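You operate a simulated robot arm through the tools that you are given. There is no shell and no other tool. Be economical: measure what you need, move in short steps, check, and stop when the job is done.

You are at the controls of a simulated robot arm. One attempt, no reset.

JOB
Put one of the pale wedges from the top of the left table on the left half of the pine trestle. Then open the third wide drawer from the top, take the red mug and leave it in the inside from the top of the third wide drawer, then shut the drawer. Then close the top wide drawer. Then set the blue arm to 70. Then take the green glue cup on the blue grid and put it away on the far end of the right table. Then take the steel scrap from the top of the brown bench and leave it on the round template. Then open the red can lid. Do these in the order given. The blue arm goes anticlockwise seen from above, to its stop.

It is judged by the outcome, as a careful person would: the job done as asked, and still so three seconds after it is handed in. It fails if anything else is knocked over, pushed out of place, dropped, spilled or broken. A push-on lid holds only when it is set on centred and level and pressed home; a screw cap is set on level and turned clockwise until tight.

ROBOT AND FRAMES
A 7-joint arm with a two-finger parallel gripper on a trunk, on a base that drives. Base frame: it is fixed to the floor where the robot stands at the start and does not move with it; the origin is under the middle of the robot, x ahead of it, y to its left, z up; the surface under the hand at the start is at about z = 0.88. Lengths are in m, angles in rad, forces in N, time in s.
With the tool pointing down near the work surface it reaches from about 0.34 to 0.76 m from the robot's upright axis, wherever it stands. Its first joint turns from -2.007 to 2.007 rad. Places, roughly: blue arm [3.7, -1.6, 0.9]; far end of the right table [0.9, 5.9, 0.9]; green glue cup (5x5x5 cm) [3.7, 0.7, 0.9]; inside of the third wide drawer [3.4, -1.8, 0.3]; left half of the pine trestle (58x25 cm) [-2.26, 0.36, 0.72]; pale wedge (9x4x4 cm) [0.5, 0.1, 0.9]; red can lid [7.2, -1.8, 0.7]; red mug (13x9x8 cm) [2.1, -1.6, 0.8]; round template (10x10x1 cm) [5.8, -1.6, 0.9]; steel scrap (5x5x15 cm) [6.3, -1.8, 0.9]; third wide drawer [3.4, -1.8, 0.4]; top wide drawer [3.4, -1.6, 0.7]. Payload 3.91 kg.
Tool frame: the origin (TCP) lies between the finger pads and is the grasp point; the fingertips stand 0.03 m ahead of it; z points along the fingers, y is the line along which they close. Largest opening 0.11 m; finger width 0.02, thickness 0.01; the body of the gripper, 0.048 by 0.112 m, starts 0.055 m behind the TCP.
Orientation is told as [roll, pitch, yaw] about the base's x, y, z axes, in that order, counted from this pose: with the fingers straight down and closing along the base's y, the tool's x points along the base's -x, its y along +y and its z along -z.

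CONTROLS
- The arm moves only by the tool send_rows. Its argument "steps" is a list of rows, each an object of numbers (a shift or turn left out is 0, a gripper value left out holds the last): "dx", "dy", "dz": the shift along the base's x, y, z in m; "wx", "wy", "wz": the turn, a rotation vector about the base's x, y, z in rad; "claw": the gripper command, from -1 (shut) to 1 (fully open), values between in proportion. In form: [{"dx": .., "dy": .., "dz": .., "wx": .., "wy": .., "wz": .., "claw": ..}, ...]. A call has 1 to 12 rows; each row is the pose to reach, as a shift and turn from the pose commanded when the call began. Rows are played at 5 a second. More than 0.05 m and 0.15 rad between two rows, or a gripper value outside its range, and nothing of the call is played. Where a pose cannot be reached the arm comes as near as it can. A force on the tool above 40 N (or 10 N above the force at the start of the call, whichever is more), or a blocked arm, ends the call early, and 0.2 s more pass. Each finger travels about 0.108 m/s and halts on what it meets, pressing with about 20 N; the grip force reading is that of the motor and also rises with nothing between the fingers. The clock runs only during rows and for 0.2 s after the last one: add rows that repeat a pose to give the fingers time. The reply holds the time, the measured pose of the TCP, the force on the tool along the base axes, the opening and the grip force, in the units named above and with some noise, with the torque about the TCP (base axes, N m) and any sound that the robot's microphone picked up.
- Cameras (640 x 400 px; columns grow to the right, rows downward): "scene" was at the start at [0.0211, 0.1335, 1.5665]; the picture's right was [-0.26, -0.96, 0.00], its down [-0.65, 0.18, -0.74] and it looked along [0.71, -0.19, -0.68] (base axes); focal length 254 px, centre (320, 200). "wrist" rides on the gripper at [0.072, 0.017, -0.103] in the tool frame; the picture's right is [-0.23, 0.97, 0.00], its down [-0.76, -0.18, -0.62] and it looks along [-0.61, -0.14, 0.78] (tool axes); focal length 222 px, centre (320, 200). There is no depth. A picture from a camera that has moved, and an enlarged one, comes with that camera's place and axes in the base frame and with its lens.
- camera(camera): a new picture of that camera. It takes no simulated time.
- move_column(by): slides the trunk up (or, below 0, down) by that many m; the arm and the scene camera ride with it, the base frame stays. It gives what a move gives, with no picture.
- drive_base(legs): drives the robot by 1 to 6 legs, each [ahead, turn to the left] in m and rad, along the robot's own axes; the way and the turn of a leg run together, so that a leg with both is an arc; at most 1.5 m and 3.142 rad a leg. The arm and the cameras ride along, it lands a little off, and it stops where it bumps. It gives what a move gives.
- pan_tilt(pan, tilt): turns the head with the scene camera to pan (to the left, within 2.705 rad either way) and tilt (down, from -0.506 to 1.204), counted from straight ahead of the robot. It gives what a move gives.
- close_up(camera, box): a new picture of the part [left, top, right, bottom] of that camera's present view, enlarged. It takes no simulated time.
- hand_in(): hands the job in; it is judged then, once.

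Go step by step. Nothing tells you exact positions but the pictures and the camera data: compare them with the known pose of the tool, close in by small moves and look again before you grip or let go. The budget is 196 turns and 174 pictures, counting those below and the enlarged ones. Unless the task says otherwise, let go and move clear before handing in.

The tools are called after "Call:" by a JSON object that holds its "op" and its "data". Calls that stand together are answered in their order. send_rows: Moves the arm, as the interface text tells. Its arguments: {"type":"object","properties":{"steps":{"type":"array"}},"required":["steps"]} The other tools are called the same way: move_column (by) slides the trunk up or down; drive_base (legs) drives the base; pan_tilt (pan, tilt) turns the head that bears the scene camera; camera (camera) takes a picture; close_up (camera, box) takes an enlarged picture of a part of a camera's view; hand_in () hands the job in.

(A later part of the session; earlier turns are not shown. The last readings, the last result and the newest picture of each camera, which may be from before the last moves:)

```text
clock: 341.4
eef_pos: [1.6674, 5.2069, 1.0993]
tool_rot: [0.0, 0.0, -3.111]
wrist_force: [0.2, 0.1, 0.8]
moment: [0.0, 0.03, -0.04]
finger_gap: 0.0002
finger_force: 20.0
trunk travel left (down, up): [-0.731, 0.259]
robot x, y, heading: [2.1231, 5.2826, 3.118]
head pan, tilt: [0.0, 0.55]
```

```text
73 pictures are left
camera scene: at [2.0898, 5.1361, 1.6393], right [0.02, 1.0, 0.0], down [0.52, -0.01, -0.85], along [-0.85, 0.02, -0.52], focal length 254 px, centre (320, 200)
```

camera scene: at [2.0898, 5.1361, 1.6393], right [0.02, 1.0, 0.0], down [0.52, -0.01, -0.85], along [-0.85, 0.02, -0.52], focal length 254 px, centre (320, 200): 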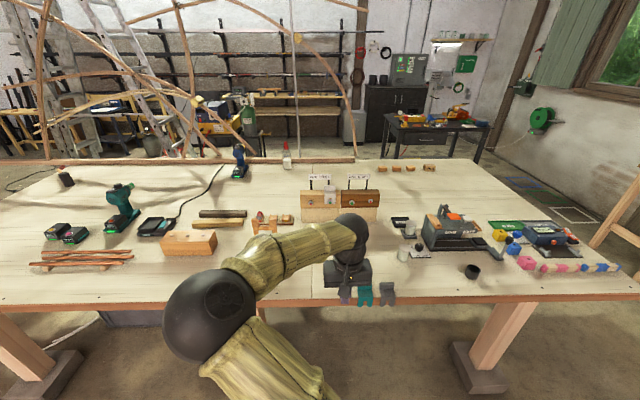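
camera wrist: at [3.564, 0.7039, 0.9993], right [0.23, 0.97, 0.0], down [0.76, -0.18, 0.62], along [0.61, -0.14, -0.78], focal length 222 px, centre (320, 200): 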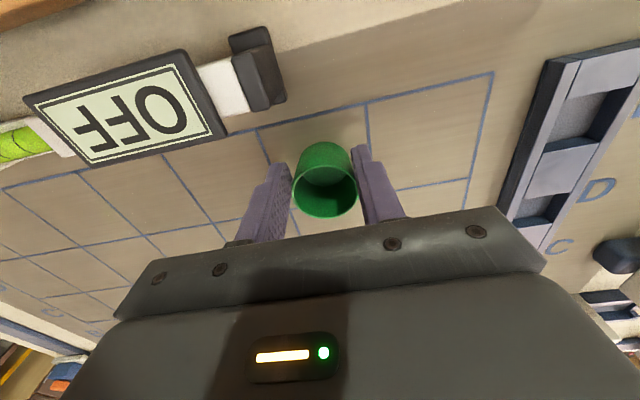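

The gripper reads a 0.0 gap, so the cup is no longer held. I need to find where it is.

Call:
{"op": "close_up", "data": {"camera": "scene", "box": [300, 220, 460, 320]}}

Call:
{"op": "camera", "data": {"camera": "wrist"}}

```text
4.00 times, centred on (380, 270) of scene
camera zoom: at [2.0898, 5.1361, 1.6393], right [0.02, 1.0, 0.0], down [0.52, -0.01, -0.85], along [-0.85, 0.02, -0.52], focal length 1016 px, centre (80, -80)
```

zoom: 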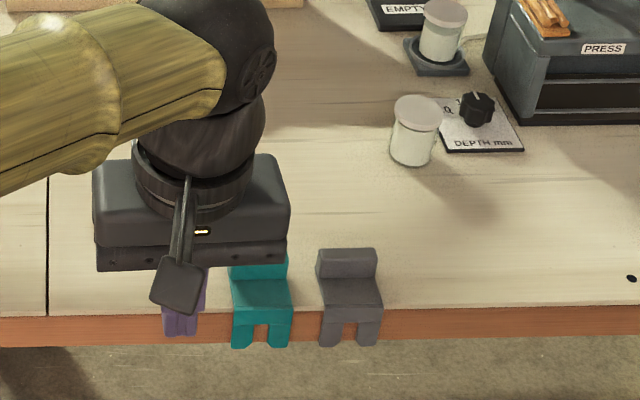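

```text
71 pictures are left
camera wrist: at [1.7406, 5.1917, 1.2024], right [-0.2, -0.98, 0.0], down [-0.77, 0.15, 0.62], along [-0.61, 0.12, -0.78], focal length 222 px, centre (320, 200)
```

wrist: 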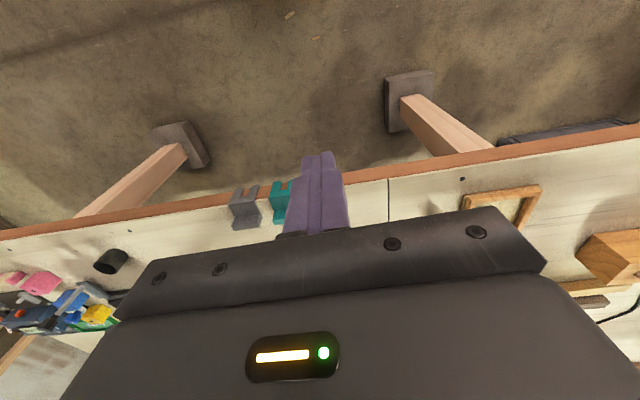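

Call:
{"op": "pan_tilt", "data": {"pan": 1.4, "tilt": 0.55}}

Call:
{"op": "camera", "data": {"camera": "scene"}}

Call:
{"op": "pan_tilt", "data": {"pan": 2.3, "tilt": 0.8}}

Call:
{"op": "camera", "data": {"camera": "scene"}}

```text
clock: 342.9
eef_pos: [1.668, 5.2084, 1.0986]
tool_rot: [0.0, 0.001, -3.109]
wrist_force: [-0.6, -0.1, -0.1]
moment: [0.01, 0.0, 0.02]
finger_gap: 0.0002
finger_force: 20.6
trunk travel left (down, up): [-0.731, 0.259]
robot x, y, heading: [2.1233, 5.2859, 3.117]
head pan, tilt: [1.4, 0.55]
```

```text
70 pictures are left
camera scene: at [2.1621, 5.0459, 1.6393], right [-0.98, 0.19, 0.0], down [0.1, 0.51, -0.85], along [-0.17, -0.84, -0.52], focal length 254 px, centre (320, 200)
```

scene: 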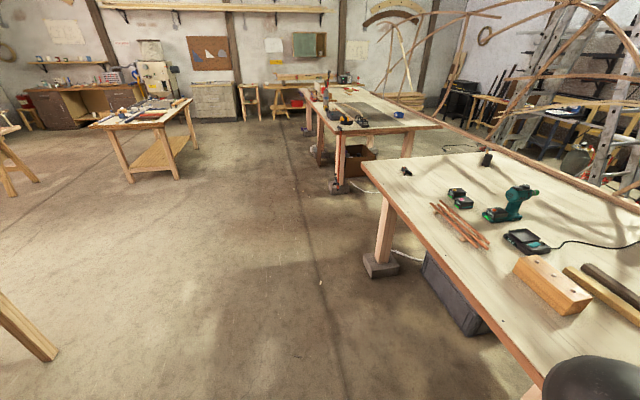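

```text
clock: 344.1
eef_pos: [1.6672, 5.2069, 1.0985]
tool_rot: [-0.001, -0.001, -3.111]
wrist_force: [0.0, -0.2, -0.4]
moment: [-0.06, 0.02, 0.02]
finger_gap: 0.0003
finger_force: 20.3
trunk travel left (down, up): [-0.731, 0.259]
robot x, y, heading: [2.1219, 5.2819, 3.114]
head pan, tilt: [2.3, 0.799]
```

```text
69 pictures are left
camera scene: at [2.2318, 5.0725, 1.618], right [-0.76, -0.65, 0.0], down [-0.46, 0.55, -0.7], along [0.45, -0.53, -0.72], focal length 254 px, centre (320, 200)
```

scene: 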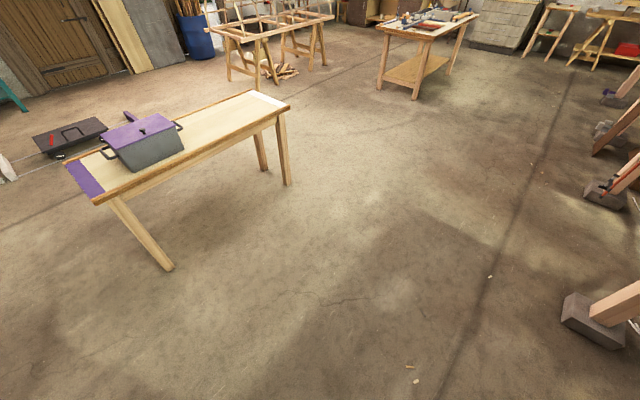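

Call:
{"op": "pan_tilt", "data": {"pan": 1.7, "tilt": 0.4}}

Call:
{"op": "close_up", "data": {"camera": "scene", "box": [180, 50, 340, 150]}}

Call:
{"op": "close_up", "data": {"camera": "scene", "box": [160, 120, 480, 320]}}

```text
clock: 345.1
eef_pos: [1.6673, 5.2079, 1.099]
tool_rot: [-0.001, 0.0, -3.111]
wrist_force: [-0.3, 0.6, -0.5]
moment: [-0.02, 0.02, 0.0]
finger_gap: 0.0
finger_force: 19.6
trunk travel left (down, up): [-0.731, 0.259]
robot x, y, heading: [2.1215, 5.2861, 3.121]
head pan, tilt: [1.7, 0.4]
```

```text
4.00 times, centred on (260, 100) of scene
camera zoom: at [2.1894, 5.0418, 1.653], right [-0.99, -0.11, 0.0], down [-0.04, 0.39, -0.92], along [0.1, -0.92, -0.39], focal length 1016 px, centre (560, 600)
```

zoom: 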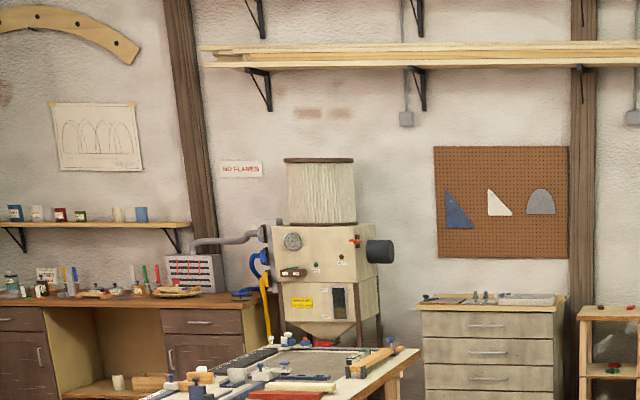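

```text
2.00 times, centred on (320, 220) of scene
camera zoom: at [2.1894, 5.0418, 1.653], right [-0.99, -0.11, 0.0], down [-0.04, 0.39, -0.92], along [0.1, -0.92, -0.39], focal length 508 px, centre (320, 160)
```

zoom: 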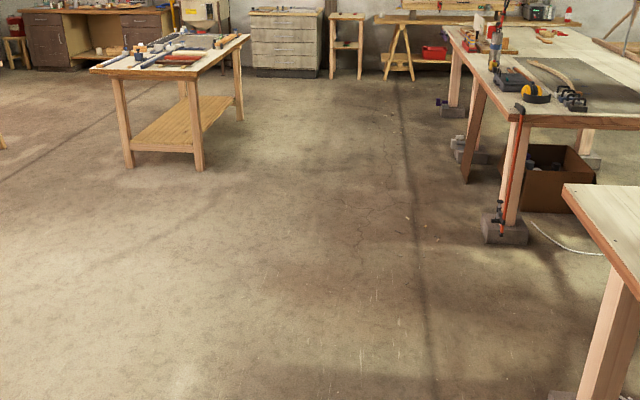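

Call:
{"op": "pan_tilt", "data": {"pan": 0.6, "tilt": 1.15}}

Call:
{"op": "camera", "data": {"camera": "scene"}}

Call:
{"op": "pan_tilt", "data": {"pan": -0.9, "tilt": 0.9}}

Call:
{"op": "camera", "data": {"camera": "scene"}}

```text
clock: 346.5
eef_pos: [1.6665, 5.2061, 1.0989]
tool_rot: [-0.001, 0.002, -3.11]
wrist_force: [0.3, -0.1, -0.6]
moment: [0.05, -0.01, 0.03]
finger_gap: 0.0001
finger_force: 19.3
trunk travel left (down, up): [-0.731, 0.259]
robot x, y, heading: [2.1247, 5.2866, 3.12]
head pan, tilt: [0.6, 1.15]
```

```text
66 pictures are left
camera scene: at [2.1297, 5.1014, 1.5931], right [-0.55, 0.84, 0.0], down [0.77, 0.5, -0.41], along [-0.34, -0.22, -0.91], focal length 254 px, centre (320, 200)
```

scene: 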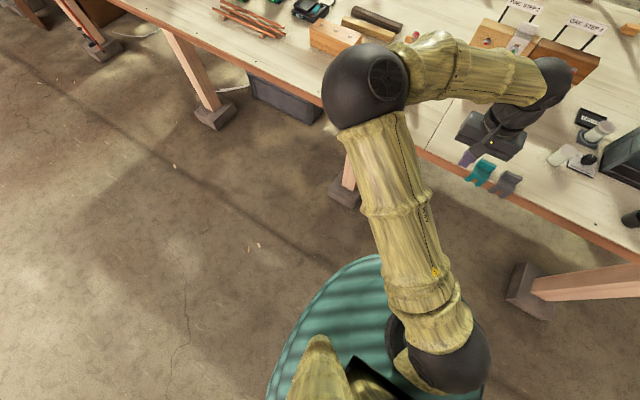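

```text
clock: 348.1
eef_pos: [1.6675, 5.2084, 1.0987]
tool_rot: [0.0, 0.001, -3.11]
wrist_force: [0.1, -0.1, 0.4]
moment: [0.02, 0.0, -0.01]
finger_gap: 0.0
finger_force: 19.8
trunk travel left (down, up): [-0.731, 0.259]
robot x, y, heading: [2.1197, 5.2832, 3.121]
head pan, tilt: [-0.901, 0.901]
```

```text
65 pictures are left
camera scene: at [2.1341, 5.1942, 1.61], right [0.8, 0.6, 0.0], down [0.47, -0.63, -0.62], along [-0.37, 0.5, -0.78], focal length 254 px, centre (320, 200)
```

scene: 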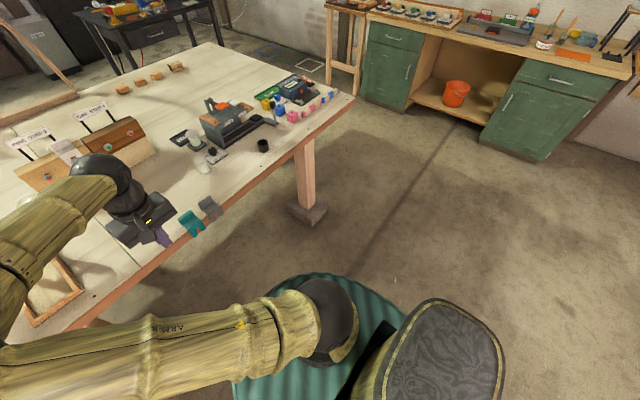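

Call:
{"op": "pan_tilt", "data": {"pan": 1.7, "tilt": 0.4}}

Call:
{"op": "close_up", "data": {"camera": "scene", "box": [190, 120, 318, 200]}}

Call:
{"op": "close_up", "data": {"camera": "scene", "box": [250, 140, 378, 240]}}

```text
clock: 350.4
eef_pos: [1.6664, 5.2072, 1.0996]
tool_rot: [0.0, 0.002, -3.111]
wrist_force: [-0.9, 1.4, 0.5]
moment: [0.0, 0.0, 0.01]
finger_gap: 0.0001
finger_force: 19.5
trunk travel left (down, up): [-0.731, 0.259]
robot x, y, heading: [2.123, 5.2845, 3.122]
head pan, tilt: [1.7, 0.4]
```

```text
5.00 times, centred on (254, 160) of scene
camera zoom: at [2.1892, 5.0418, 1.653], right [-0.99, -0.1, 0.0], down [-0.04, 0.39, -0.92], along [0.1, -0.92, -0.39], focal length 1270 px, centre (650, 400)
```

zoom: 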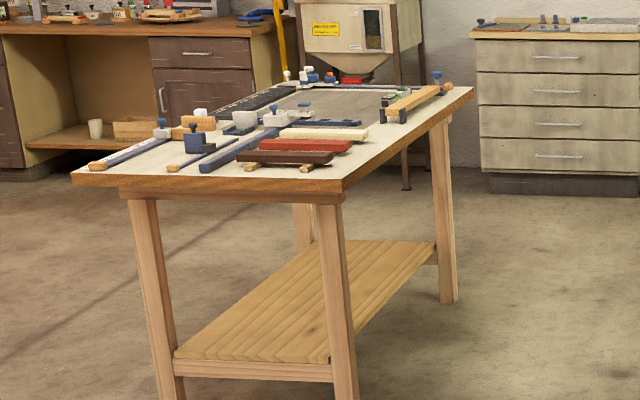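

```text
4.00 times, centred on (314, 190) of scene
camera zoom: at [2.1892, 5.0418, 1.653], right [-0.99, -0.1, 0.0], down [-0.04, 0.39, -0.92], along [0.1, -0.92, -0.39], focal length 1016 px, centre (344, 240)
```

zoom: 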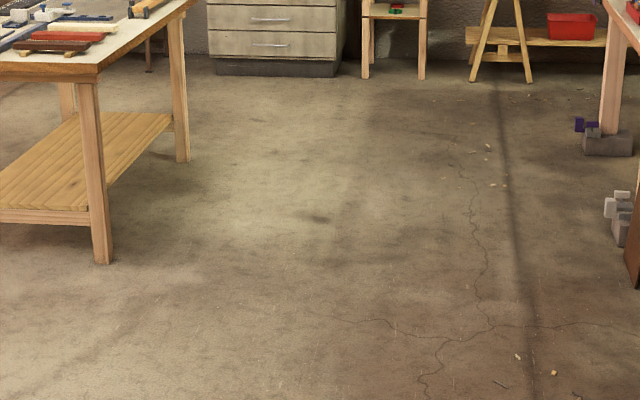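

Call:
{"op": "pan_tilt", "data": {"pan": -2.3, "tilt": 0.85}}

Call:
{"op": "camera", "data": {"camera": "scene"}}

Call:
{"op": "pan_tilt", "data": {"pan": 0.9, "tilt": 0.6}}

Call:
{"op": "close_up", "data": {"camera": "scene", "box": [0, 0, 640, 400]}}

```text
clock: 353.7
eef_pos: [1.6686, 5.208, 1.0984]
tool_rot: [0.0, 0.0, -3.11]
wrist_force: [0.7, -0.1, 0.5]
moment: [0.03, 0.0, -0.01]
finger_gap: 0.0001
finger_force: 19.8
trunk travel left (down, up): [-0.731, 0.259]
robot x, y, heading: [2.1229, 5.2899, 3.115]
head pan, tilt: [-2.3, 0.85]
```

```text
62 pictures are left
camera scene: at [2.2331, 5.191, 1.6139], right [0.73, -0.68, 0.0], down [-0.51, -0.55, -0.66], along [0.45, 0.48, -0.75], focal length 254 px, centre (320, 200)
```

scene: 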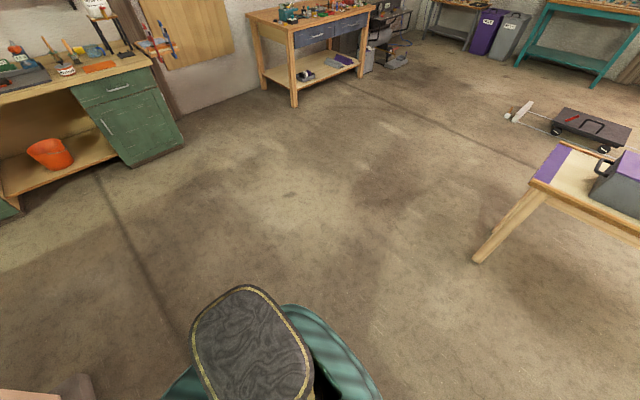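

```text
clock: 356.4
eef_pos: [1.6674, 5.207, 1.0986]
tool_rot: [-0.001, 0.0, -3.112]
wrist_force: [0.2, -0.2, -0.2]
moment: [0.0, 0.01, -0.03]
finger_gap: 0.0002
finger_force: 19.8
trunk travel left (down, up): [-0.731, 0.259]
robot x, y, heading: [2.1261, 5.2869, 3.116]
head pan, tilt: [0.901, 0.6]
```

```text
1.00 times, centred on (320, 200) of scene (not enlarged: the box is as wide or as high as the picture)
camera zoom: at [2.123, 5.0661, 1.6348], right [-0.77, 0.64, 0.0], down [0.36, 0.43, -0.82], along [-0.53, -0.63, -0.57], focal length 254 px, centre (320, 200)
```

zoom: 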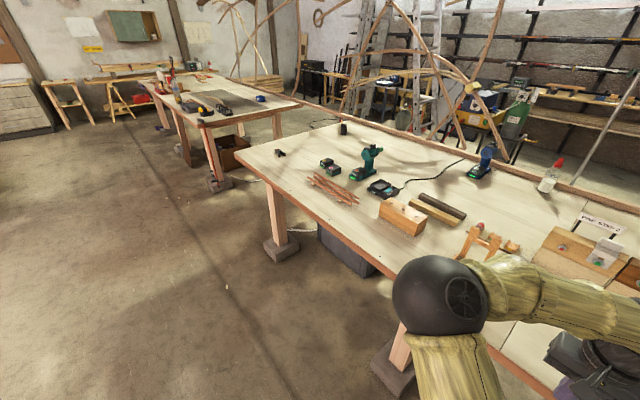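

Call:
{"op": "pan_tilt", "data": {"pan": -1.7, "tilt": 1.2}}

Call:
{"op": "camera", "data": {"camera": "scene"}}

Call:
{"op": "pan_tilt", "data": {"pan": 1.6, "tilt": 1.0}}

Call:
{"op": "camera", "data": {"camera": "scene"}}

```text
clock: 358.7
eef_pos: [1.6667, 5.2076, 1.0977]
tool_rot: [0.0, -0.001, -3.111]
wrist_force: [0.4, -0.4, 0.5]
moment: [0.01, -0.01, 0.01]
finger_gap: 0.0
finger_force: 20.3
trunk travel left (down, up): [-0.731, 0.259]
robot x, y, heading: [2.1212, 5.2856, 3.117]
head pan, tilt: [-1.7, 1.201]
```

```text
60 pictures are left
camera scene: at [2.1881, 5.1893, 1.5902], right [0.99, -0.15, 0.0], down [-0.14, -0.92, -0.36], along [0.06, 0.36, -0.93], focal length 254 px, centre (320, 200)
```

scene: 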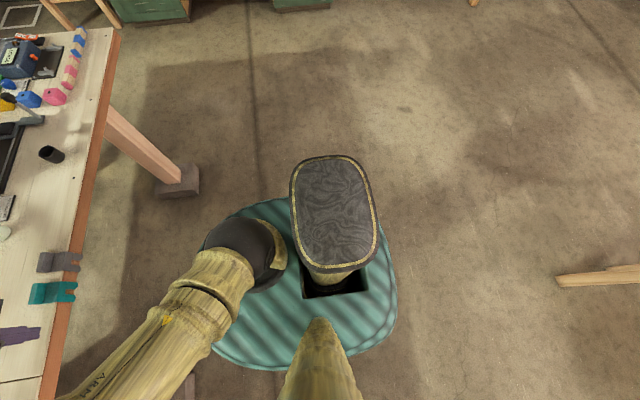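

```text
clock: 361.5
eef_pos: [1.6674, 5.2081, 1.1002]
tool_rot: [0.001, -0.002, -3.111]
wrist_force: [0.4, 0.2, 0.5]
moment: [-0.04, 0.0, -0.02]
finger_gap: 0.0
finger_force: 19.8
trunk travel left (down, up): [-0.731, 0.259]
robot x, y, heading: [2.124, 5.2879, 3.114]
head pan, tilt: [1.6, 1.0]
```

```text
59 pictures are left
camera scene: at [2.18, 5.0643, 1.6028], right [-1.0, -0.01, 0.0], down [0.0, 0.84, -0.54], along [0.0, -0.54, -0.84], focal length 254 px, centre (320, 200)
```

scene: 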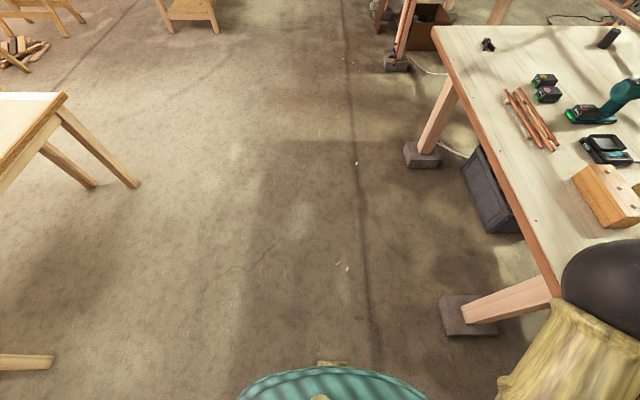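

The cup is not near here, so it was lost earlier on the way. I'll drive back towards the grid table while looking for it.

Call:
{"op": "drive_base", "data": {"legs": [[0, 1.8], [1.2, 0], [1.2, 0]]}}

Call:
{"op": "pan_tilt", "data": {"pan": 0.4, "tilt": 0.55}}

Call:
{"op": "camera", "data": {"camera": "scene"}}

Call:
{"op": "close_up", "data": {"camera": "scene", "box": [160, 60, 400, 210]}}

```text
clock: 381.6
eef_pos: [2.7029, 2.4896, 1.0981]
tool_rot: [0.0, 0.0, -1.352]
wrist_force: [0.0, -0.2, 0.4]
moment: [-0.02, 0.04, 0.0]
finger_gap: 0.0001
finger_force: 19.4
trunk travel left (down, up): [-0.731, 0.259]
robot x, y, heading: [2.5426, 2.9231, -1.407]
head pan, tilt: [1.6, 1.0]
```

```text
clock: 383.0
eef_pos: [2.7026, 2.4905, 1.1002]
tool_rot: [-0.002, 0.001, -1.354]
wrist_force: [-0.4, -0.4, 0.9]
moment: [-0.03, 0.01, 0.02]
finger_gap: 0.0002
finger_force: 19.8
trunk travel left (down, up): [-0.731, 0.259]
robot x, y, heading: [2.5463, 2.9235, -1.406]
head pan, tilt: [0.4, 0.55]
```

```text
58 pictures are left
camera scene: at [2.7311, 2.9336, 1.6393], right [-0.85, -0.53, 0.0], down [-0.28, 0.44, -0.85], along [0.45, -0.72, -0.52], focal length 254 px, centre (320, 200)
```

scene: 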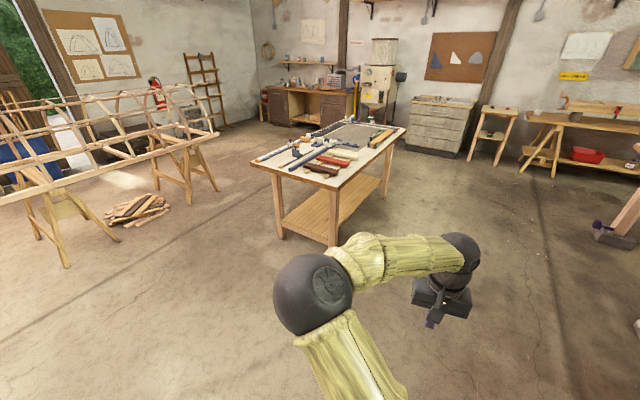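

```text
2.67 times, centred on (280, 135) of scene
camera zoom: at [2.7311, 2.9336, 1.6393], right [-0.85, -0.53, 0.0], down [-0.28, 0.44, -0.85], along [0.45, -0.72, -0.52], focal length 677 px, centre (427, 373)
```

zoom: 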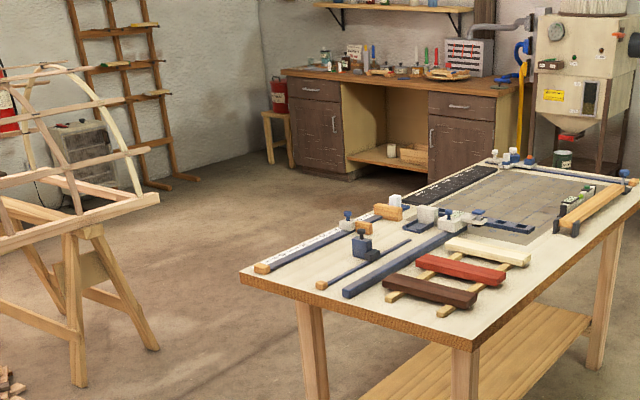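

Call:
{"op": "pan_tilt", "data": {"pan": -0.6, "tilt": 0.65}}

Call:
{"op": "camera", "data": {"camera": "scene"}}

Call:
{"op": "camera", "data": {"camera": "wrist"}}

```text
clock: 384.3
eef_pos: [2.7031, 2.4903, 1.0991]
tool_rot: [0.0, -0.002, -1.352]
wrist_force: [-0.1, 0.0, 0.0]
moment: [0.0, 0.0, 0.0]
finger_gap: 0.0
finger_force: 19.8
trunk travel left (down, up): [-0.731, 0.259]
robot x, y, heading: [2.5372, 2.9246, -1.409]
head pan, tilt: [-0.6, 0.649]
```

```text
56 pictures are left
camera scene: at [2.6464, 2.9309, 1.6305], right [-0.91, 0.42, 0.0], down [0.26, 0.55, -0.8], along [-0.34, -0.72, -0.6], focal length 254 px, centre (320, 200)
```

scene: 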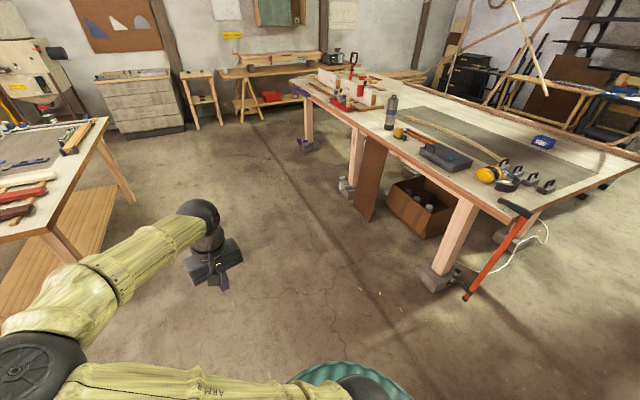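

```text
55 pictures are left
camera wrist: at [2.7036, 2.5635, 1.2024], right [1.0, -0.01, 0.0], down [-0.01, -0.78, 0.62], along [-0.01, -0.62, -0.78], focal length 222 px, centre (320, 200)
```

wrist: 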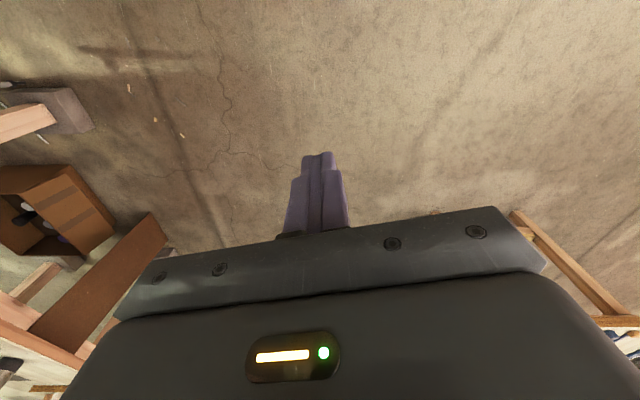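

Call:
{"op": "pan_tilt", "data": {"pan": 0.2, "tilt": 0.4}}

Call:
{"op": "camera", "data": {"camera": "scene"}}

Call:
{"op": "close_up", "data": {"camera": "scene", "box": [240, 130, 368, 210]}}

```text
clock: 385.4
eef_pos: [2.7028, 2.4903, 1.0994]
tool_rot: [0.001, 0.0, -1.354]
wrist_force: [-0.3, 0.2, -0.3]
moment: [-0.01, 0.02, 0.01]
finger_gap: 0.0
finger_force: 19.8
trunk travel left (down, up): [-0.731, 0.259]
robot x, y, heading: [2.536, 2.9276, -1.411]
head pan, tilt: [0.201, 0.4]
```

```text
54 pictures are left
camera scene: at [2.7159, 2.9229, 1.653], right [-0.94, -0.35, 0.0], down [-0.14, 0.36, -0.92], along [0.33, -0.86, -0.39], focal length 254 px, centre (320, 200)
```

scene: 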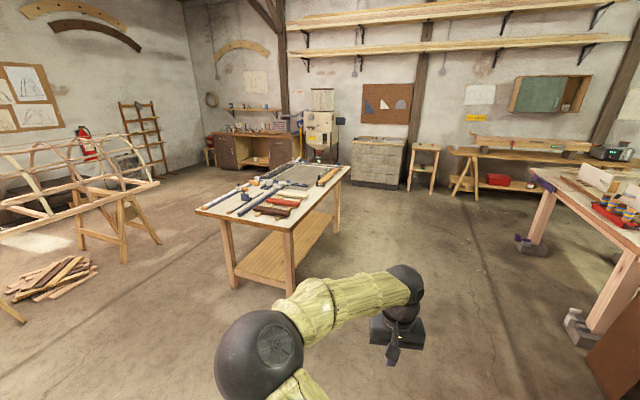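

```text
5.00 times, centred on (304, 170) of scene
camera zoom: at [2.7159, 2.9229, 1.653], right [-0.94, -0.35, 0.0], down [-0.14, 0.36, -0.92], along [0.33, -0.86, -0.39], focal length 1270 px, centre (400, 350)
```

zoom: 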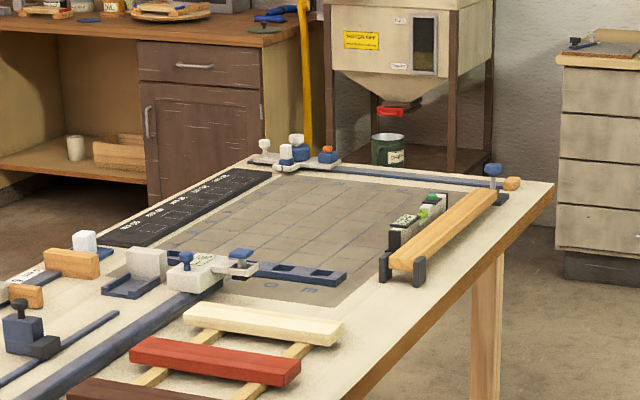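

Call:
{"op": "pan_tilt", "data": {"pan": 2.7, "tilt": 0.55}}

Call:
{"op": "camera", "data": {"camera": "scene"}}

Call:
{"op": "pan_tilt", "data": {"pan": -2.5, "tilt": 0.6}}

Call:
{"op": "camera", "data": {"camera": "scene"}}

```text
clock: 387.7
eef_pos: [2.7023, 2.4911, 1.1001]
tool_rot: [0.001, -0.002, -1.353]
wrist_force: [0.3, 0.1, 1.1]
moment: [0.01, -0.02, -0.01]
finger_gap: 0.0
finger_force: 20.4
trunk travel left (down, up): [-0.731, 0.259]
robot x, y, heading: [2.5417, 2.9227, -1.412]
head pan, tilt: [2.7, 0.55]
```

```text
52 pictures are left
camera scene: at [2.708, 3.0959, 1.6393], right [0.96, -0.28, 0.0], down [-0.14, -0.5, -0.85], along [0.24, 0.82, -0.52], focal length 254 px, centre (320, 200)
```

scene: 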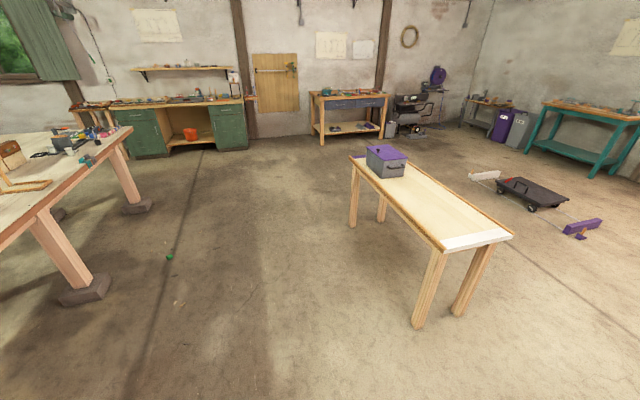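

```text
clock: 391.8
eef_pos: [2.7031, 2.4908, 1.0996]
tool_rot: [0.001, 0.002, -1.353]
wrist_force: [0.0, -0.3, -0.4]
moment: [0.02, -0.02, 0.0]
finger_gap: 0.0002
finger_force: 20.2
trunk travel left (down, up): [-0.731, 0.259]
robot x, y, heading: [2.5404, 2.9216, -1.409]
head pan, tilt: [-2.499, 0.6]
```

```text
51 pictures are left
camera scene: at [2.6195, 3.0709, 1.6348], right [0.69, 0.72, 0.0], down [0.41, -0.39, -0.83], along [-0.59, 0.57, -0.56], focal length 254 px, centre (320, 200)
```

scene: 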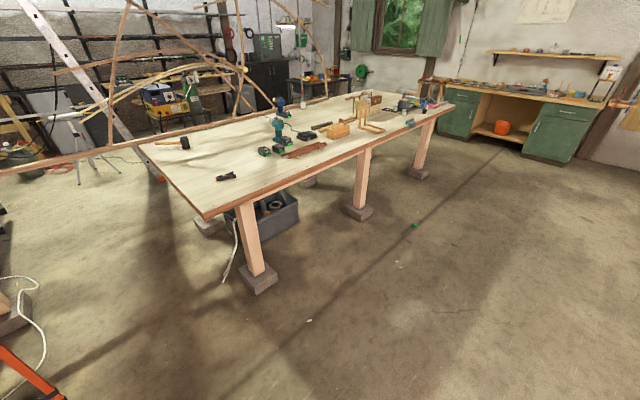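

Found it: the green cup lies on the floor near (1.88, 5.10), where my base had hidden it. I'll drive back and stand facing it to pick it up.

Call:
{"op": "drive_base", "data": {"legs": [[0, 2.99], [1.1, 0], [1.08, 0], [0, 1.56]]}}

Call:
{"op": "pan_tilt", "data": {"pan": 0.15, "tilt": 0.95}}

Call:
{"op": "camera", "data": {"camera": "scene"}}

Call:
{"op": "camera", "data": {"camera": "wrist"}}

```text
clock: 420.1
eef_pos: [2.1773, 5.0402, 1.0993]
tool_rot: [-0.001, 0.0, 3.129]
wrist_force: [-0.4, -0.8, -0.6]
moment: [0.03, -0.02, -0.03]
finger_gap: 0.0002
finger_force: 20.0
trunk travel left (down, up): [-0.731, 0.259]
robot x, y, heading: [2.6388, 5.0992, 3.075]
head pan, tilt: [-2.499, 0.6]
```

```text
clock: 422.4
eef_pos: [2.1765, 5.0409, 1.0993]
tool_rot: [0.0, -0.002, 3.129]
wrist_force: [0.1, 0.5, -0.2]
moment: [0.02, -0.01, -0.06]
finger_gap: 0.0
finger_force: 20.4
trunk travel left (down, up): [-0.731, 0.259]
robot x, y, heading: [2.6393, 5.1015, 3.076]
head pan, tilt: [0.15, 0.949]
```

```text
50 pictures are left
camera scene: at [2.6138, 4.9395, 1.6064], right [-0.08, 1.0, 0.0], down [0.81, 0.07, -0.58], along [-0.58, -0.05, -0.81], focal length 254 px, centre (320, 200)
```

scene: 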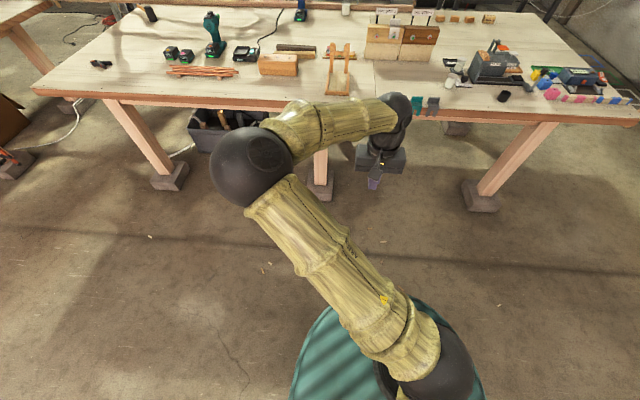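

```text
49 pictures are left
camera wrist: at [2.2502, 5.0218, 1.2024], right [-0.24, -0.97, 0.0], down [-0.76, 0.19, 0.62], along [-0.61, 0.15, -0.78], focal length 222 px, centre (320, 200)
```

wrist: 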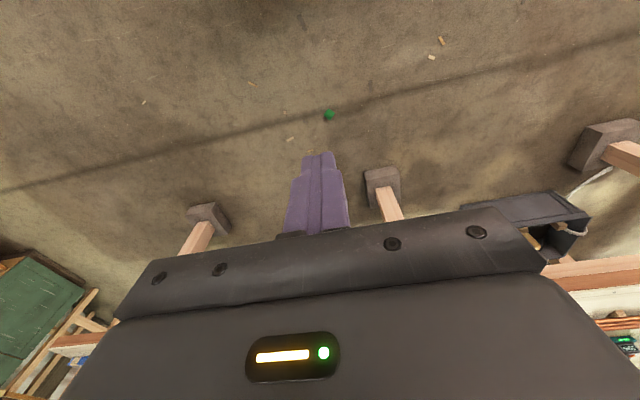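

Call:
{"op": "drive_base", "data": {"legs": [[0.2, 0]]}}

Call:
{"op": "move_column", "data": {"by": -0.4}}

Call:
{"op": "move_column", "data": {"by": -0.32}}

Call:
{"op": "send_rows", "data": {"steps": [{"dx": -0.02, "dz": -0.03, "claw": 0.5}, {"dx": -0.04, "dz": -0.06}, {"dx": -0.06, "dz": -0.09}, {"dx": -0.08, "dz": -0.12, "dy": 0.01}, {"dx": -0.08, "dz": -0.15, "dy": 0.02}]}}

Call:
{"op": "camera", "data": {"camera": "wrist"}}

Call:
{"op": "camera", "data": {"camera": "scene"}}

```text
clock: 424.2
eef_pos: [1.9732, 5.0558, 1.0983]
tool_rot: [0.0, -0.001, 3.129]
wrist_force: [-1.2, 1.4, -0.8]
moment: [-0.01, -0.02, 0.03]
finger_gap: 0.0
finger_force: 20.2
trunk travel left (down, up): [-0.731, 0.259]
robot x, y, heading: [2.434, 5.1169, 3.077]
head pan, tilt: [0.15, 0.949]
```

```text
clock: 428.0
eef_pos: [1.9762, 5.0561, 0.6992]
tool_rot: [0.001, 0.0, 3.129]
wrist_force: [-1.1, 0.6, 0.8]
moment: [0.04, 0.02, 0.0]
finger_gap: 0.0001
finger_force: 20.4
trunk travel left (down, up): [-0.331, 0.659]
robot x, y, heading: [2.4324, 5.1141, 3.075]
head pan, tilt: [0.15, 0.949]
```

```text
clock: 431.2
eef_pos: [1.9754, 5.0561, 0.3784]
tool_rot: [-0.001, 0.0, 3.128]
wrist_force: [-0.2, -0.1, 0.4]
moment: [0.01, -0.03, 0.01]
finger_gap: 0.0
finger_force: 19.7
trunk travel left (down, up): [-0.011, 0.979]
robot x, y, heading: [2.4297, 5.1149, 3.076]
head pan, tilt: [0.15, 0.949]
```

```text
clock: 432.4
eef_pos: [1.8944, 5.0756, 0.2287]
tool_rot: [0.0, -0.001, 3.129]
wrist_force: [0.3, -0.2, 0.1]
moment: [0.0, 0.04, -0.01]
finger_gap: 0.0828
finger_force: 0.0
trunk travel left (down, up): [-0.011, 0.979]
robot x, y, heading: [2.4352, 5.1166, 3.071]
head pan, tilt: [0.15, 0.949]
```

```text
48 pictures are left
camera wrist: at [1.9675, 5.0564, 0.3333], right [-0.24, -0.97, 0.0], down [-0.76, 0.19, 0.62], along [-0.61, 0.15, -0.78], focal length 222 px, centre (320, 200)
```

wrist: 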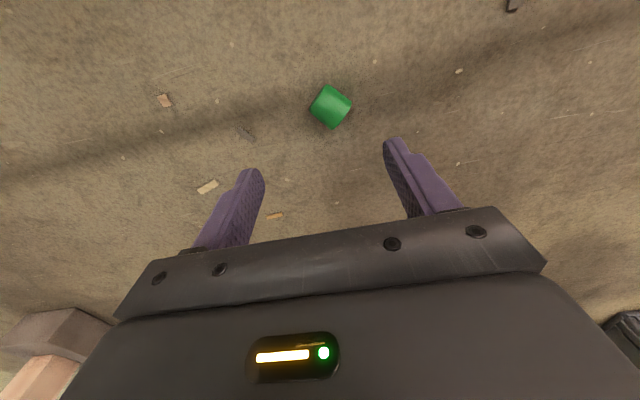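

```text
47 pictures are left
camera scene: at [2.4112, 4.9532, 0.8865], right [-0.08, 1.0, 0.0], down [0.81, 0.07, -0.58], along [-0.58, -0.05, -0.81], focal length 254 px, centre (320, 200)
```

scene: 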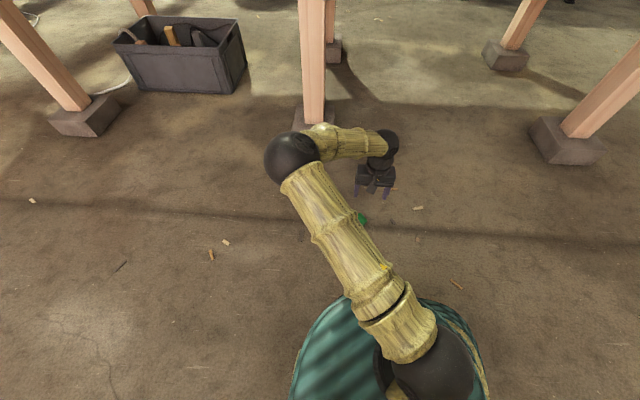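

Call:
{"op": "close_up", "data": {"camera": "wrist", "box": [280, 60, 384, 150]}}

Call:
{"op": "close_up", "data": {"camera": "scene", "box": [320, 180, 400, 240]}}

```text
4.44 times, centred on (332, 105) of wrist
camera zoom: at [1.9675, 5.0564, 0.3333], right [-0.24, -0.97, 0.0], down [-0.76, 0.19, 0.62], along [-0.61, 0.15, -0.78], focal length 987 px, centre (267, 622)
```

zoom: 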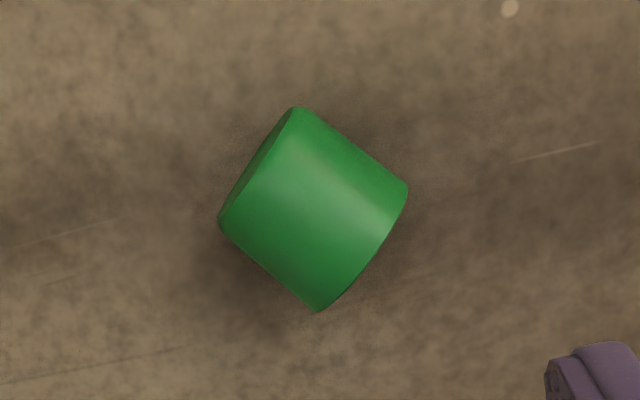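

```text
6.67 times, centred on (360, 210) of scene
camera zoom: at [2.4112, 4.9532, 0.8865], right [-0.08, 1.0, 0.0], down [0.81, 0.07, -0.58], along [-0.58, -0.05, -0.81], focal length 1693 px, centre (53, 133)
```

zoom: 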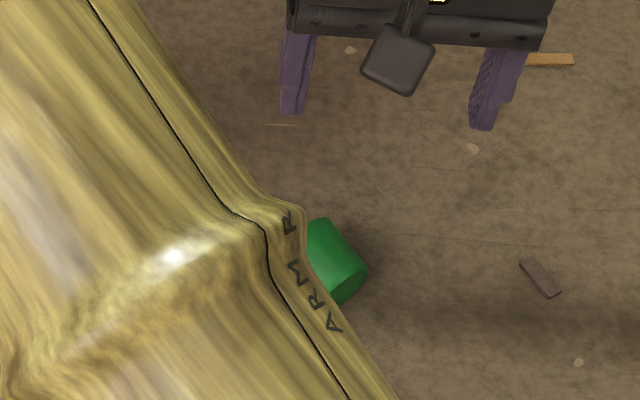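

The cup lies on its side. I need to know which end is open before regrasping, so I'll zoom in hard from both cameras.

Call:
{"op": "close_up", "data": {"camera": "wrist", "box": [304, 80, 360, 130]}}

Call:
{"op": "close_up", "data": {"camera": "scene", "box": [352, 204, 376, 228]}}

```text
8.00 times, centred on (332, 105) of wrist
camera zoom: at [1.9675, 5.0564, 0.3333], right [-0.24, -0.97, 0.0], down [-0.76, 0.19, 0.62], along [-0.61, 0.15, -0.78], focal length 1777 px, centre (224, 960)
```

zoom: 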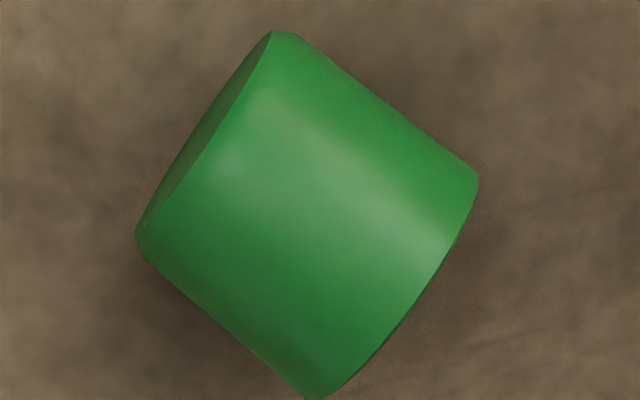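

```text
16.00 times, centred on (364, 216) of scene
camera zoom: at [2.4112, 4.9532, 0.8865], right [-0.08, 1.0, 0.0], down [0.81, 0.07, -0.58], along [-0.58, -0.05, -0.81], focal length 4064 px, centre (-384, -56)
```

zoom: 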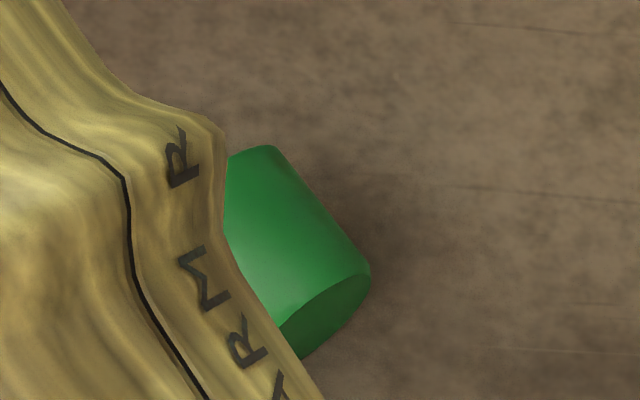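

The end facing me is the closed, bevelled bottom; the open end points away along about (-0.866, -0.5). My plan is to grip the cup across its diameter, turn the hand to horizontal to set it upright near the table edge, then regrasp from above. First I'll yaw and tilt the hand.

Call:
{"op": "send_rows", "data": {"steps": [{"wz": 0.134, "dx": -0.005, "dy": -0.003, "claw": 0.27}, {"wz": 0.268, "dx": -0.01, "dy": -0.006}, {"wz": 0.402, "dx": -0.015, "dy": -0.009}, {"wz": 0.536, "dx": -0.017, "dy": -0.011}]}}

Call:
{"op": "send_rows", "data": {"steps": [{"wx": 0.05, "wy": -0.087, "dz": -0.02}, {"wx": 0.1, "wy": -0.173, "dz": -0.04}, {"wx": 0.15, "wy": -0.26, "dz": -0.06}, {"wx": 0.15, "wy": -0.26, "dz": -0.1}]}}

Call:
{"op": "camera", "data": {"camera": "wrist"}}

Call:
{"op": "camera", "data": {"camera": "scene"}}

```text
clock: 433.4
eef_pos: [1.877, 5.0639, 0.2295]
tool_rot: [0.0, -0.003, -2.617]
wrist_force: [-0.7, 0.2, -0.1]
moment: [0.02, -0.02, 0.0]
finger_gap: 0.0698
finger_force: 0.0
trunk travel left (down, up): [-0.011, 0.979]
robot x, y, heading: [2.4364, 5.1127, 3.076]
head pan, tilt: [0.15, 0.949]
```

```text
clock: 434.4
eef_pos: [1.8774, 5.0624, 0.1282]
tool_rot: [0.001, 0.302, -2.619]
wrist_force: [0.1, 1.2, 0.2]
moment: [-0.02, 0.0, 0.02]
finger_gap: 0.0697
finger_force: 0.0
trunk travel left (down, up): [-0.011, 0.979]
robot x, y, heading: [2.4377, 5.1149, 3.071]
head pan, tilt: [0.15, 0.949]
```

```text
42 pictures are left
camera wrist: at [1.9191, 5.0667, 0.2484], right [0.3, -0.95, -0.07], down [-0.88, -0.3, 0.37], along [-0.37, -0.05, -0.93], focal length 222 px, centre (320, 200)
```

wrist: 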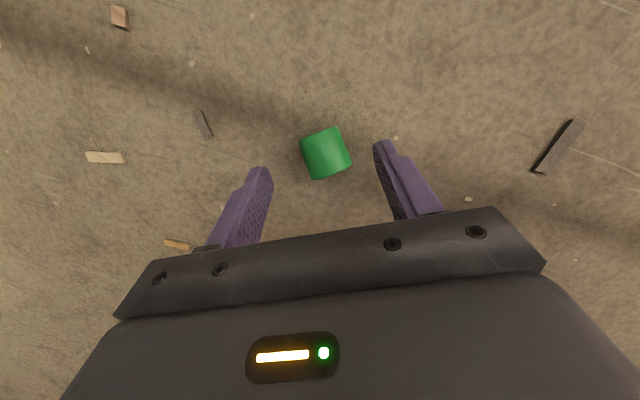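

```text
41 pictures are left
camera scene: at [2.4113, 4.9533, 0.8865], right [-0.08, 1.0, 0.0], down [0.81, 0.07, -0.58], along [-0.58, -0.05, -0.81], focal length 254 px, centre (320, 200)
```

scene: 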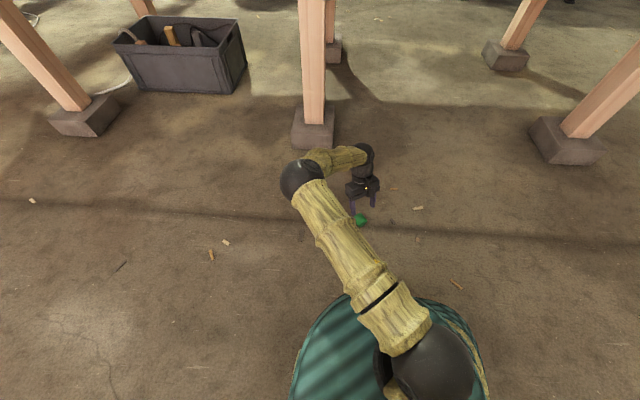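

Call:
{"op": "send_rows", "data": {"steps": [{"dx": -0.0025, "dy": -0.002, "dz": -0.04}, {"dx": -0.0025, "dy": -0.002, "dz": -0.075}, {"dx": -0.0025, "dy": -0.002, "dz": -0.092}, {"dx": -0.0025, "dy": -0.002, "dz": -0.092, "claw": -0.1}, {"dx": -0.0025, "dy": -0.002, "dz": -0.092, "claw": -1}, {"dx": -0.0025, "dy": -0.002, "dz": -0.092}, {"dx": -0.0025, "dy": -0.002, "dz": -0.092}]}}

Call:
{"op": "camera", "data": {"camera": "wrist"}}

```text
clock: 436.0
eef_pos: [1.8731, 5.0604, 0.0379]
tool_rot: [0.0, 0.3, -2.618]
wrist_force: [0.6, 0.3, -0.1]
moment: [-0.02, 0.02, 0.02]
finger_gap: 0.0436
finger_force: 20.2
trunk travel left (down, up): [-0.011, 0.979]
robot x, y, heading: [2.4366, 5.111, 3.073]
head pan, tilt: [0.15, 0.949]
```

```text
40 pictures are left
camera wrist: at [1.9159, 5.0643, 0.1589], right [0.3, -0.95, -0.07], down [-0.88, -0.3, 0.37], along [-0.37, -0.05, -0.93], focal length 222 px, centre (320, 200)
```

wrist: 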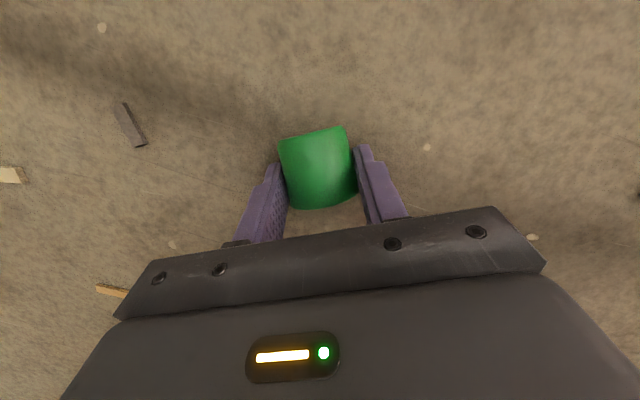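

The cup is gripped. I'll raise it with the trunk, then turn the hand so that the cup stands upright.

Call:
{"op": "send_rows", "data": {"steps": [{"dz": 0.02}, {"dz": 0.05}, {"dz": 0.08}, {"dz": 0.1, "wz": -0.12}, {"dz": 0.1, "wz": -0.24}, {"dz": 0.1, "wz": -0.36}, {"dz": 0.1, "wz": -0.48}, {"dz": 0.1, "wz": -0.592}]}}

Call:
{"op": "move_column", "data": {"by": 0.4}}

Call:
{"op": "move_column", "data": {"by": 0.4}}

Call:
{"op": "send_rows", "data": {"steps": [{"wx": 0.01, "wy": 0.143, "dz": 0.015}, {"wx": 0.02, "wy": 0.285, "dz": 0.03}, {"wx": 0.03, "wy": 0.428, "dz": 0.045}, {"wx": 0.04, "wy": 0.57, "dz": 0.06}, {"wx": 0.05, "wy": 0.713, "dz": 0.075}, {"wx": 0.06, "wy": 0.855, "dz": 0.09}, {"wx": 0.07, "wy": 0.998, "dz": 0.1}, {"wx": 0.08, "wy": 1.14, "dz": 0.1}, {"wx": 0.09, "wy": 1.283, "dz": 0.1}, {"wx": 0.1, "wy": 1.425, "dz": 0.1}, {"wx": 0.11, "wy": 1.567, "dz": 0.1}]}}

Call:
{"op": "pan_tilt", "data": {"pan": 0.15, "tilt": 0.75}}

Call:
{"op": "camera", "data": {"camera": "scene"}}

Call:
{"op": "camera", "data": {"camera": "wrist"}}

```text
clock: 437.8
eef_pos: [1.8761, 5.0621, 0.136]
tool_rot: [0.001, 0.301, 3.072]
wrist_force: [-0.4, -0.6, 0.7]
moment: [-0.02, -0.01, 0.02]
finger_gap: 0.0432
finger_force: 19.8
trunk travel left (down, up): [-0.011, 0.979]
robot x, y, heading: [2.4367, 5.1122, 3.074]
head pan, tilt: [0.15, 0.949]
```

```text
clock: 441.6
eef_pos: [1.8759, 5.0617, 0.5364]
tool_rot: [0.001, 0.301, 3.073]
wrist_force: [0.0, -0.1, -0.2]
moment: [0.03, 0.04, -0.01]
finger_gap: 0.0435
finger_force: 19.9
trunk travel left (down, up): [-0.411, 0.579]
robot x, y, heading: [2.4347, 5.1117, 3.074]
head pan, tilt: [0.15, 0.949]
```

```text
clock: 445.5
eef_pos: [1.8751, 5.0619, 0.9375]
tool_rot: [0.0, 0.299, 3.074]
wrist_force: [0.0, 0.0, -0.7]
moment: [-0.04, 0.0, 0.0]
finger_gap: 0.0433
finger_force: 19.9
trunk travel left (down, up): [-0.811, 0.179]
robot x, y, heading: [2.4321, 5.1125, 3.074]
head pan, tilt: [0.15, 0.949]
```

```text
clock: 447.9
eef_pos: [1.8761, 5.0613, 1.0359]
tool_rot: [-0.009, -1.274, 3.079]
wrist_force: [0.2, -0.3, -0.2]
moment: [-0.01, -0.03, -0.03]
finger_gap: 0.0435
finger_force: 20.4
trunk travel left (down, up): [-0.811, 0.179]
robot x, y, heading: [2.4347, 5.1093, 3.073]
head pan, tilt: [0.15, 0.949]
```

```text
clock: 448.6
eef_pos: [1.876, 5.0617, 1.0362]
tool_rot: [-0.005, -1.27, 3.077]
wrist_force: [-0.1, 0.1, -1.1]
moment: [0.0, 0.02, -0.01]
finger_gap: 0.0433
finger_force: 20.3
trunk travel left (down, up): [-0.811, 0.179]
robot x, y, heading: [2.4346, 5.1143, 3.077]
head pan, tilt: [0.15, 0.75]
```

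```text
39 pictures are left
camera scene: at [2.4008, 4.9523, 1.7019], right [-0.08, 1.0, 0.0], down [0.68, 0.06, -0.73], along [-0.73, -0.06, -0.68], focal length 254 px, centre (320, 200)
```

scene: 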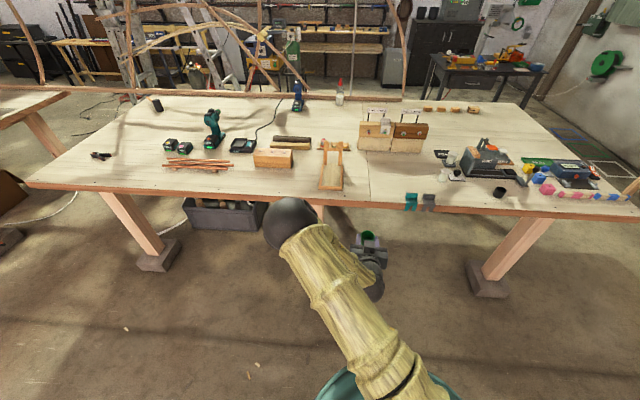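

```text
38 pictures are left
camera wrist: at [1.9946, 5.0352, 0.9983], right [-0.14, -0.97, 0.22], down [0.38, 0.15, 0.91], along [-0.91, 0.21, 0.35], focal length 222 px, centre (320, 200)
```

wrist: 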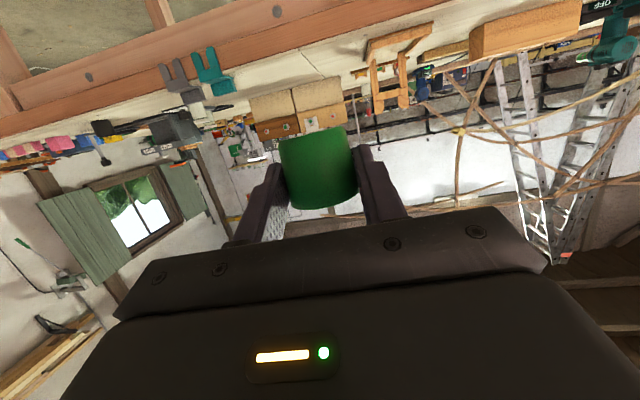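

The cup is upright in the hand. I'll zoom in on the far end of this table to pick a free spot.

Call:
{"op": "close_up", "data": {"camera": "scene", "box": [400, 80, 640, 230]}}

```text
2.67 times, centred on (520, 155) of scene
camera zoom: at [2.4008, 4.9523, 1.7019], right [-0.08, 1.0, 0.0], down [0.68, 0.06, -0.73], along [-0.73, -0.06, -0.68], focal length 677 px, centre (-213, 320)
```

zoom: 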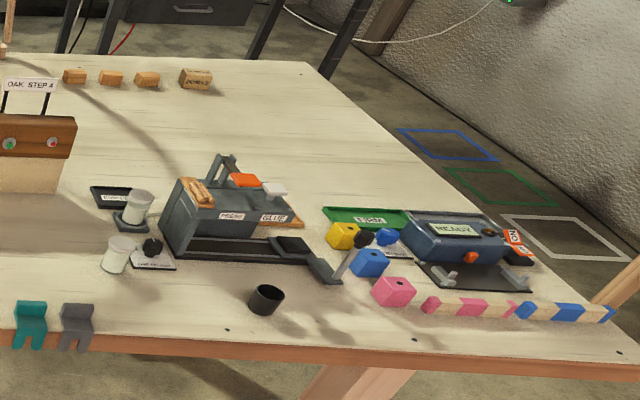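

There is a free spot near the front edge at the far end, about (1.45, 5.86), between the black cup and the coloured blocks. I'll raise the trunk, then back up and drive gently on a diagonal to reach it.

Call:
{"op": "move_column", "data": {"by": 0.1}}

Call:
{"op": "drive_base", "data": {"legs": [[-0.58, 0], [0, -0.6]]}}

Call:
{"op": "drive_base", "data": {"legs": [[0.65, 0], [0.6, 0]]}}

Call:
{"op": "drive_base", "data": {"legs": [[0, 0.63]]}}

Call:
{"op": "camera", "data": {"camera": "scene"}}

```text
clock: 449.9
eef_pos: [1.8751, 5.0618, 1.1378]
tool_rot: [-0.006, -1.27, 3.076]
wrist_force: [-0.7, 0.7, 0.5]
moment: [-0.05, -0.03, -0.02]
finger_gap: 0.0433
finger_force: 20.2
trunk travel left (down, up): [-0.911, 0.079]
robot x, y, heading: [2.431, 5.1126, 3.08]
head pan, tilt: [0.15, 0.75]
```

```text
clock: 456.0
eef_pos: [2.5035, 5.3529, 1.1356]
tool_rot: [-0.004, -1.27, 2.47]
wrist_force: [0.3, -0.2, -0.1]
moment: [0.01, 0.0, -0.03]
finger_gap: 0.0431
finger_force: 19.7
trunk travel left (down, up): [-0.911, 0.079]
robot x, y, heading: [2.9917, 5.0759, 2.467]
head pan, tilt: [0.15, 0.75]
```

```text
clock: 463.4
eef_pos: [1.579, 6.1408, 1.1369]
tool_rot: [-0.004, -1.269, 2.445]
wrist_force: [-0.2, 0.2, -0.4]
moment: [0.02, 0.02, 0.0]
finger_gap: 0.043
finger_force: 19.7
trunk travel left (down, up): [-0.911, 0.079]
robot x, y, heading: [2.0602, 5.8523, 2.442]
head pan, tilt: [0.15, 0.75]
```

```text
clock: 466.2
eef_pos: [1.5019, 5.804, 1.1362]
tool_rot: [-0.006, -1.271, 3.074]
wrist_force: [-0.3, 0.1, 0.8]
moment: [0.0, 0.03, -0.04]
finger_gap: 0.0431
finger_force: 20.0
trunk travel left (down, up): [-0.911, 0.079]
robot x, y, heading: [2.0607, 5.8555, 3.07]
head pan, tilt: [0.15, 0.75]
```

```text
36 pictures are left
camera scene: at [2.0271, 5.6933, 1.8019], right [-0.08, 1.0, 0.0], down [0.68, 0.05, -0.73], along [-0.73, -0.06, -0.68], focal length 254 px, centre (320, 200)
```

scene: 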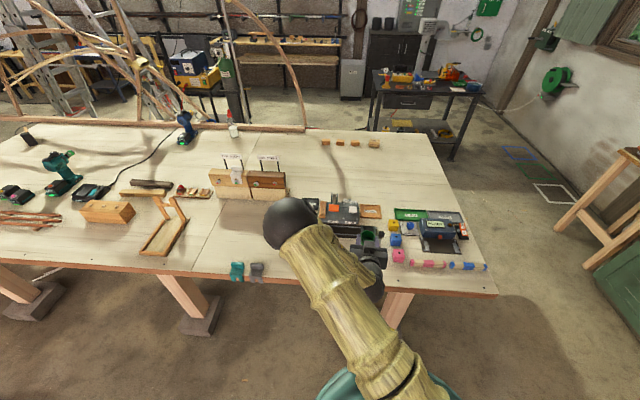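

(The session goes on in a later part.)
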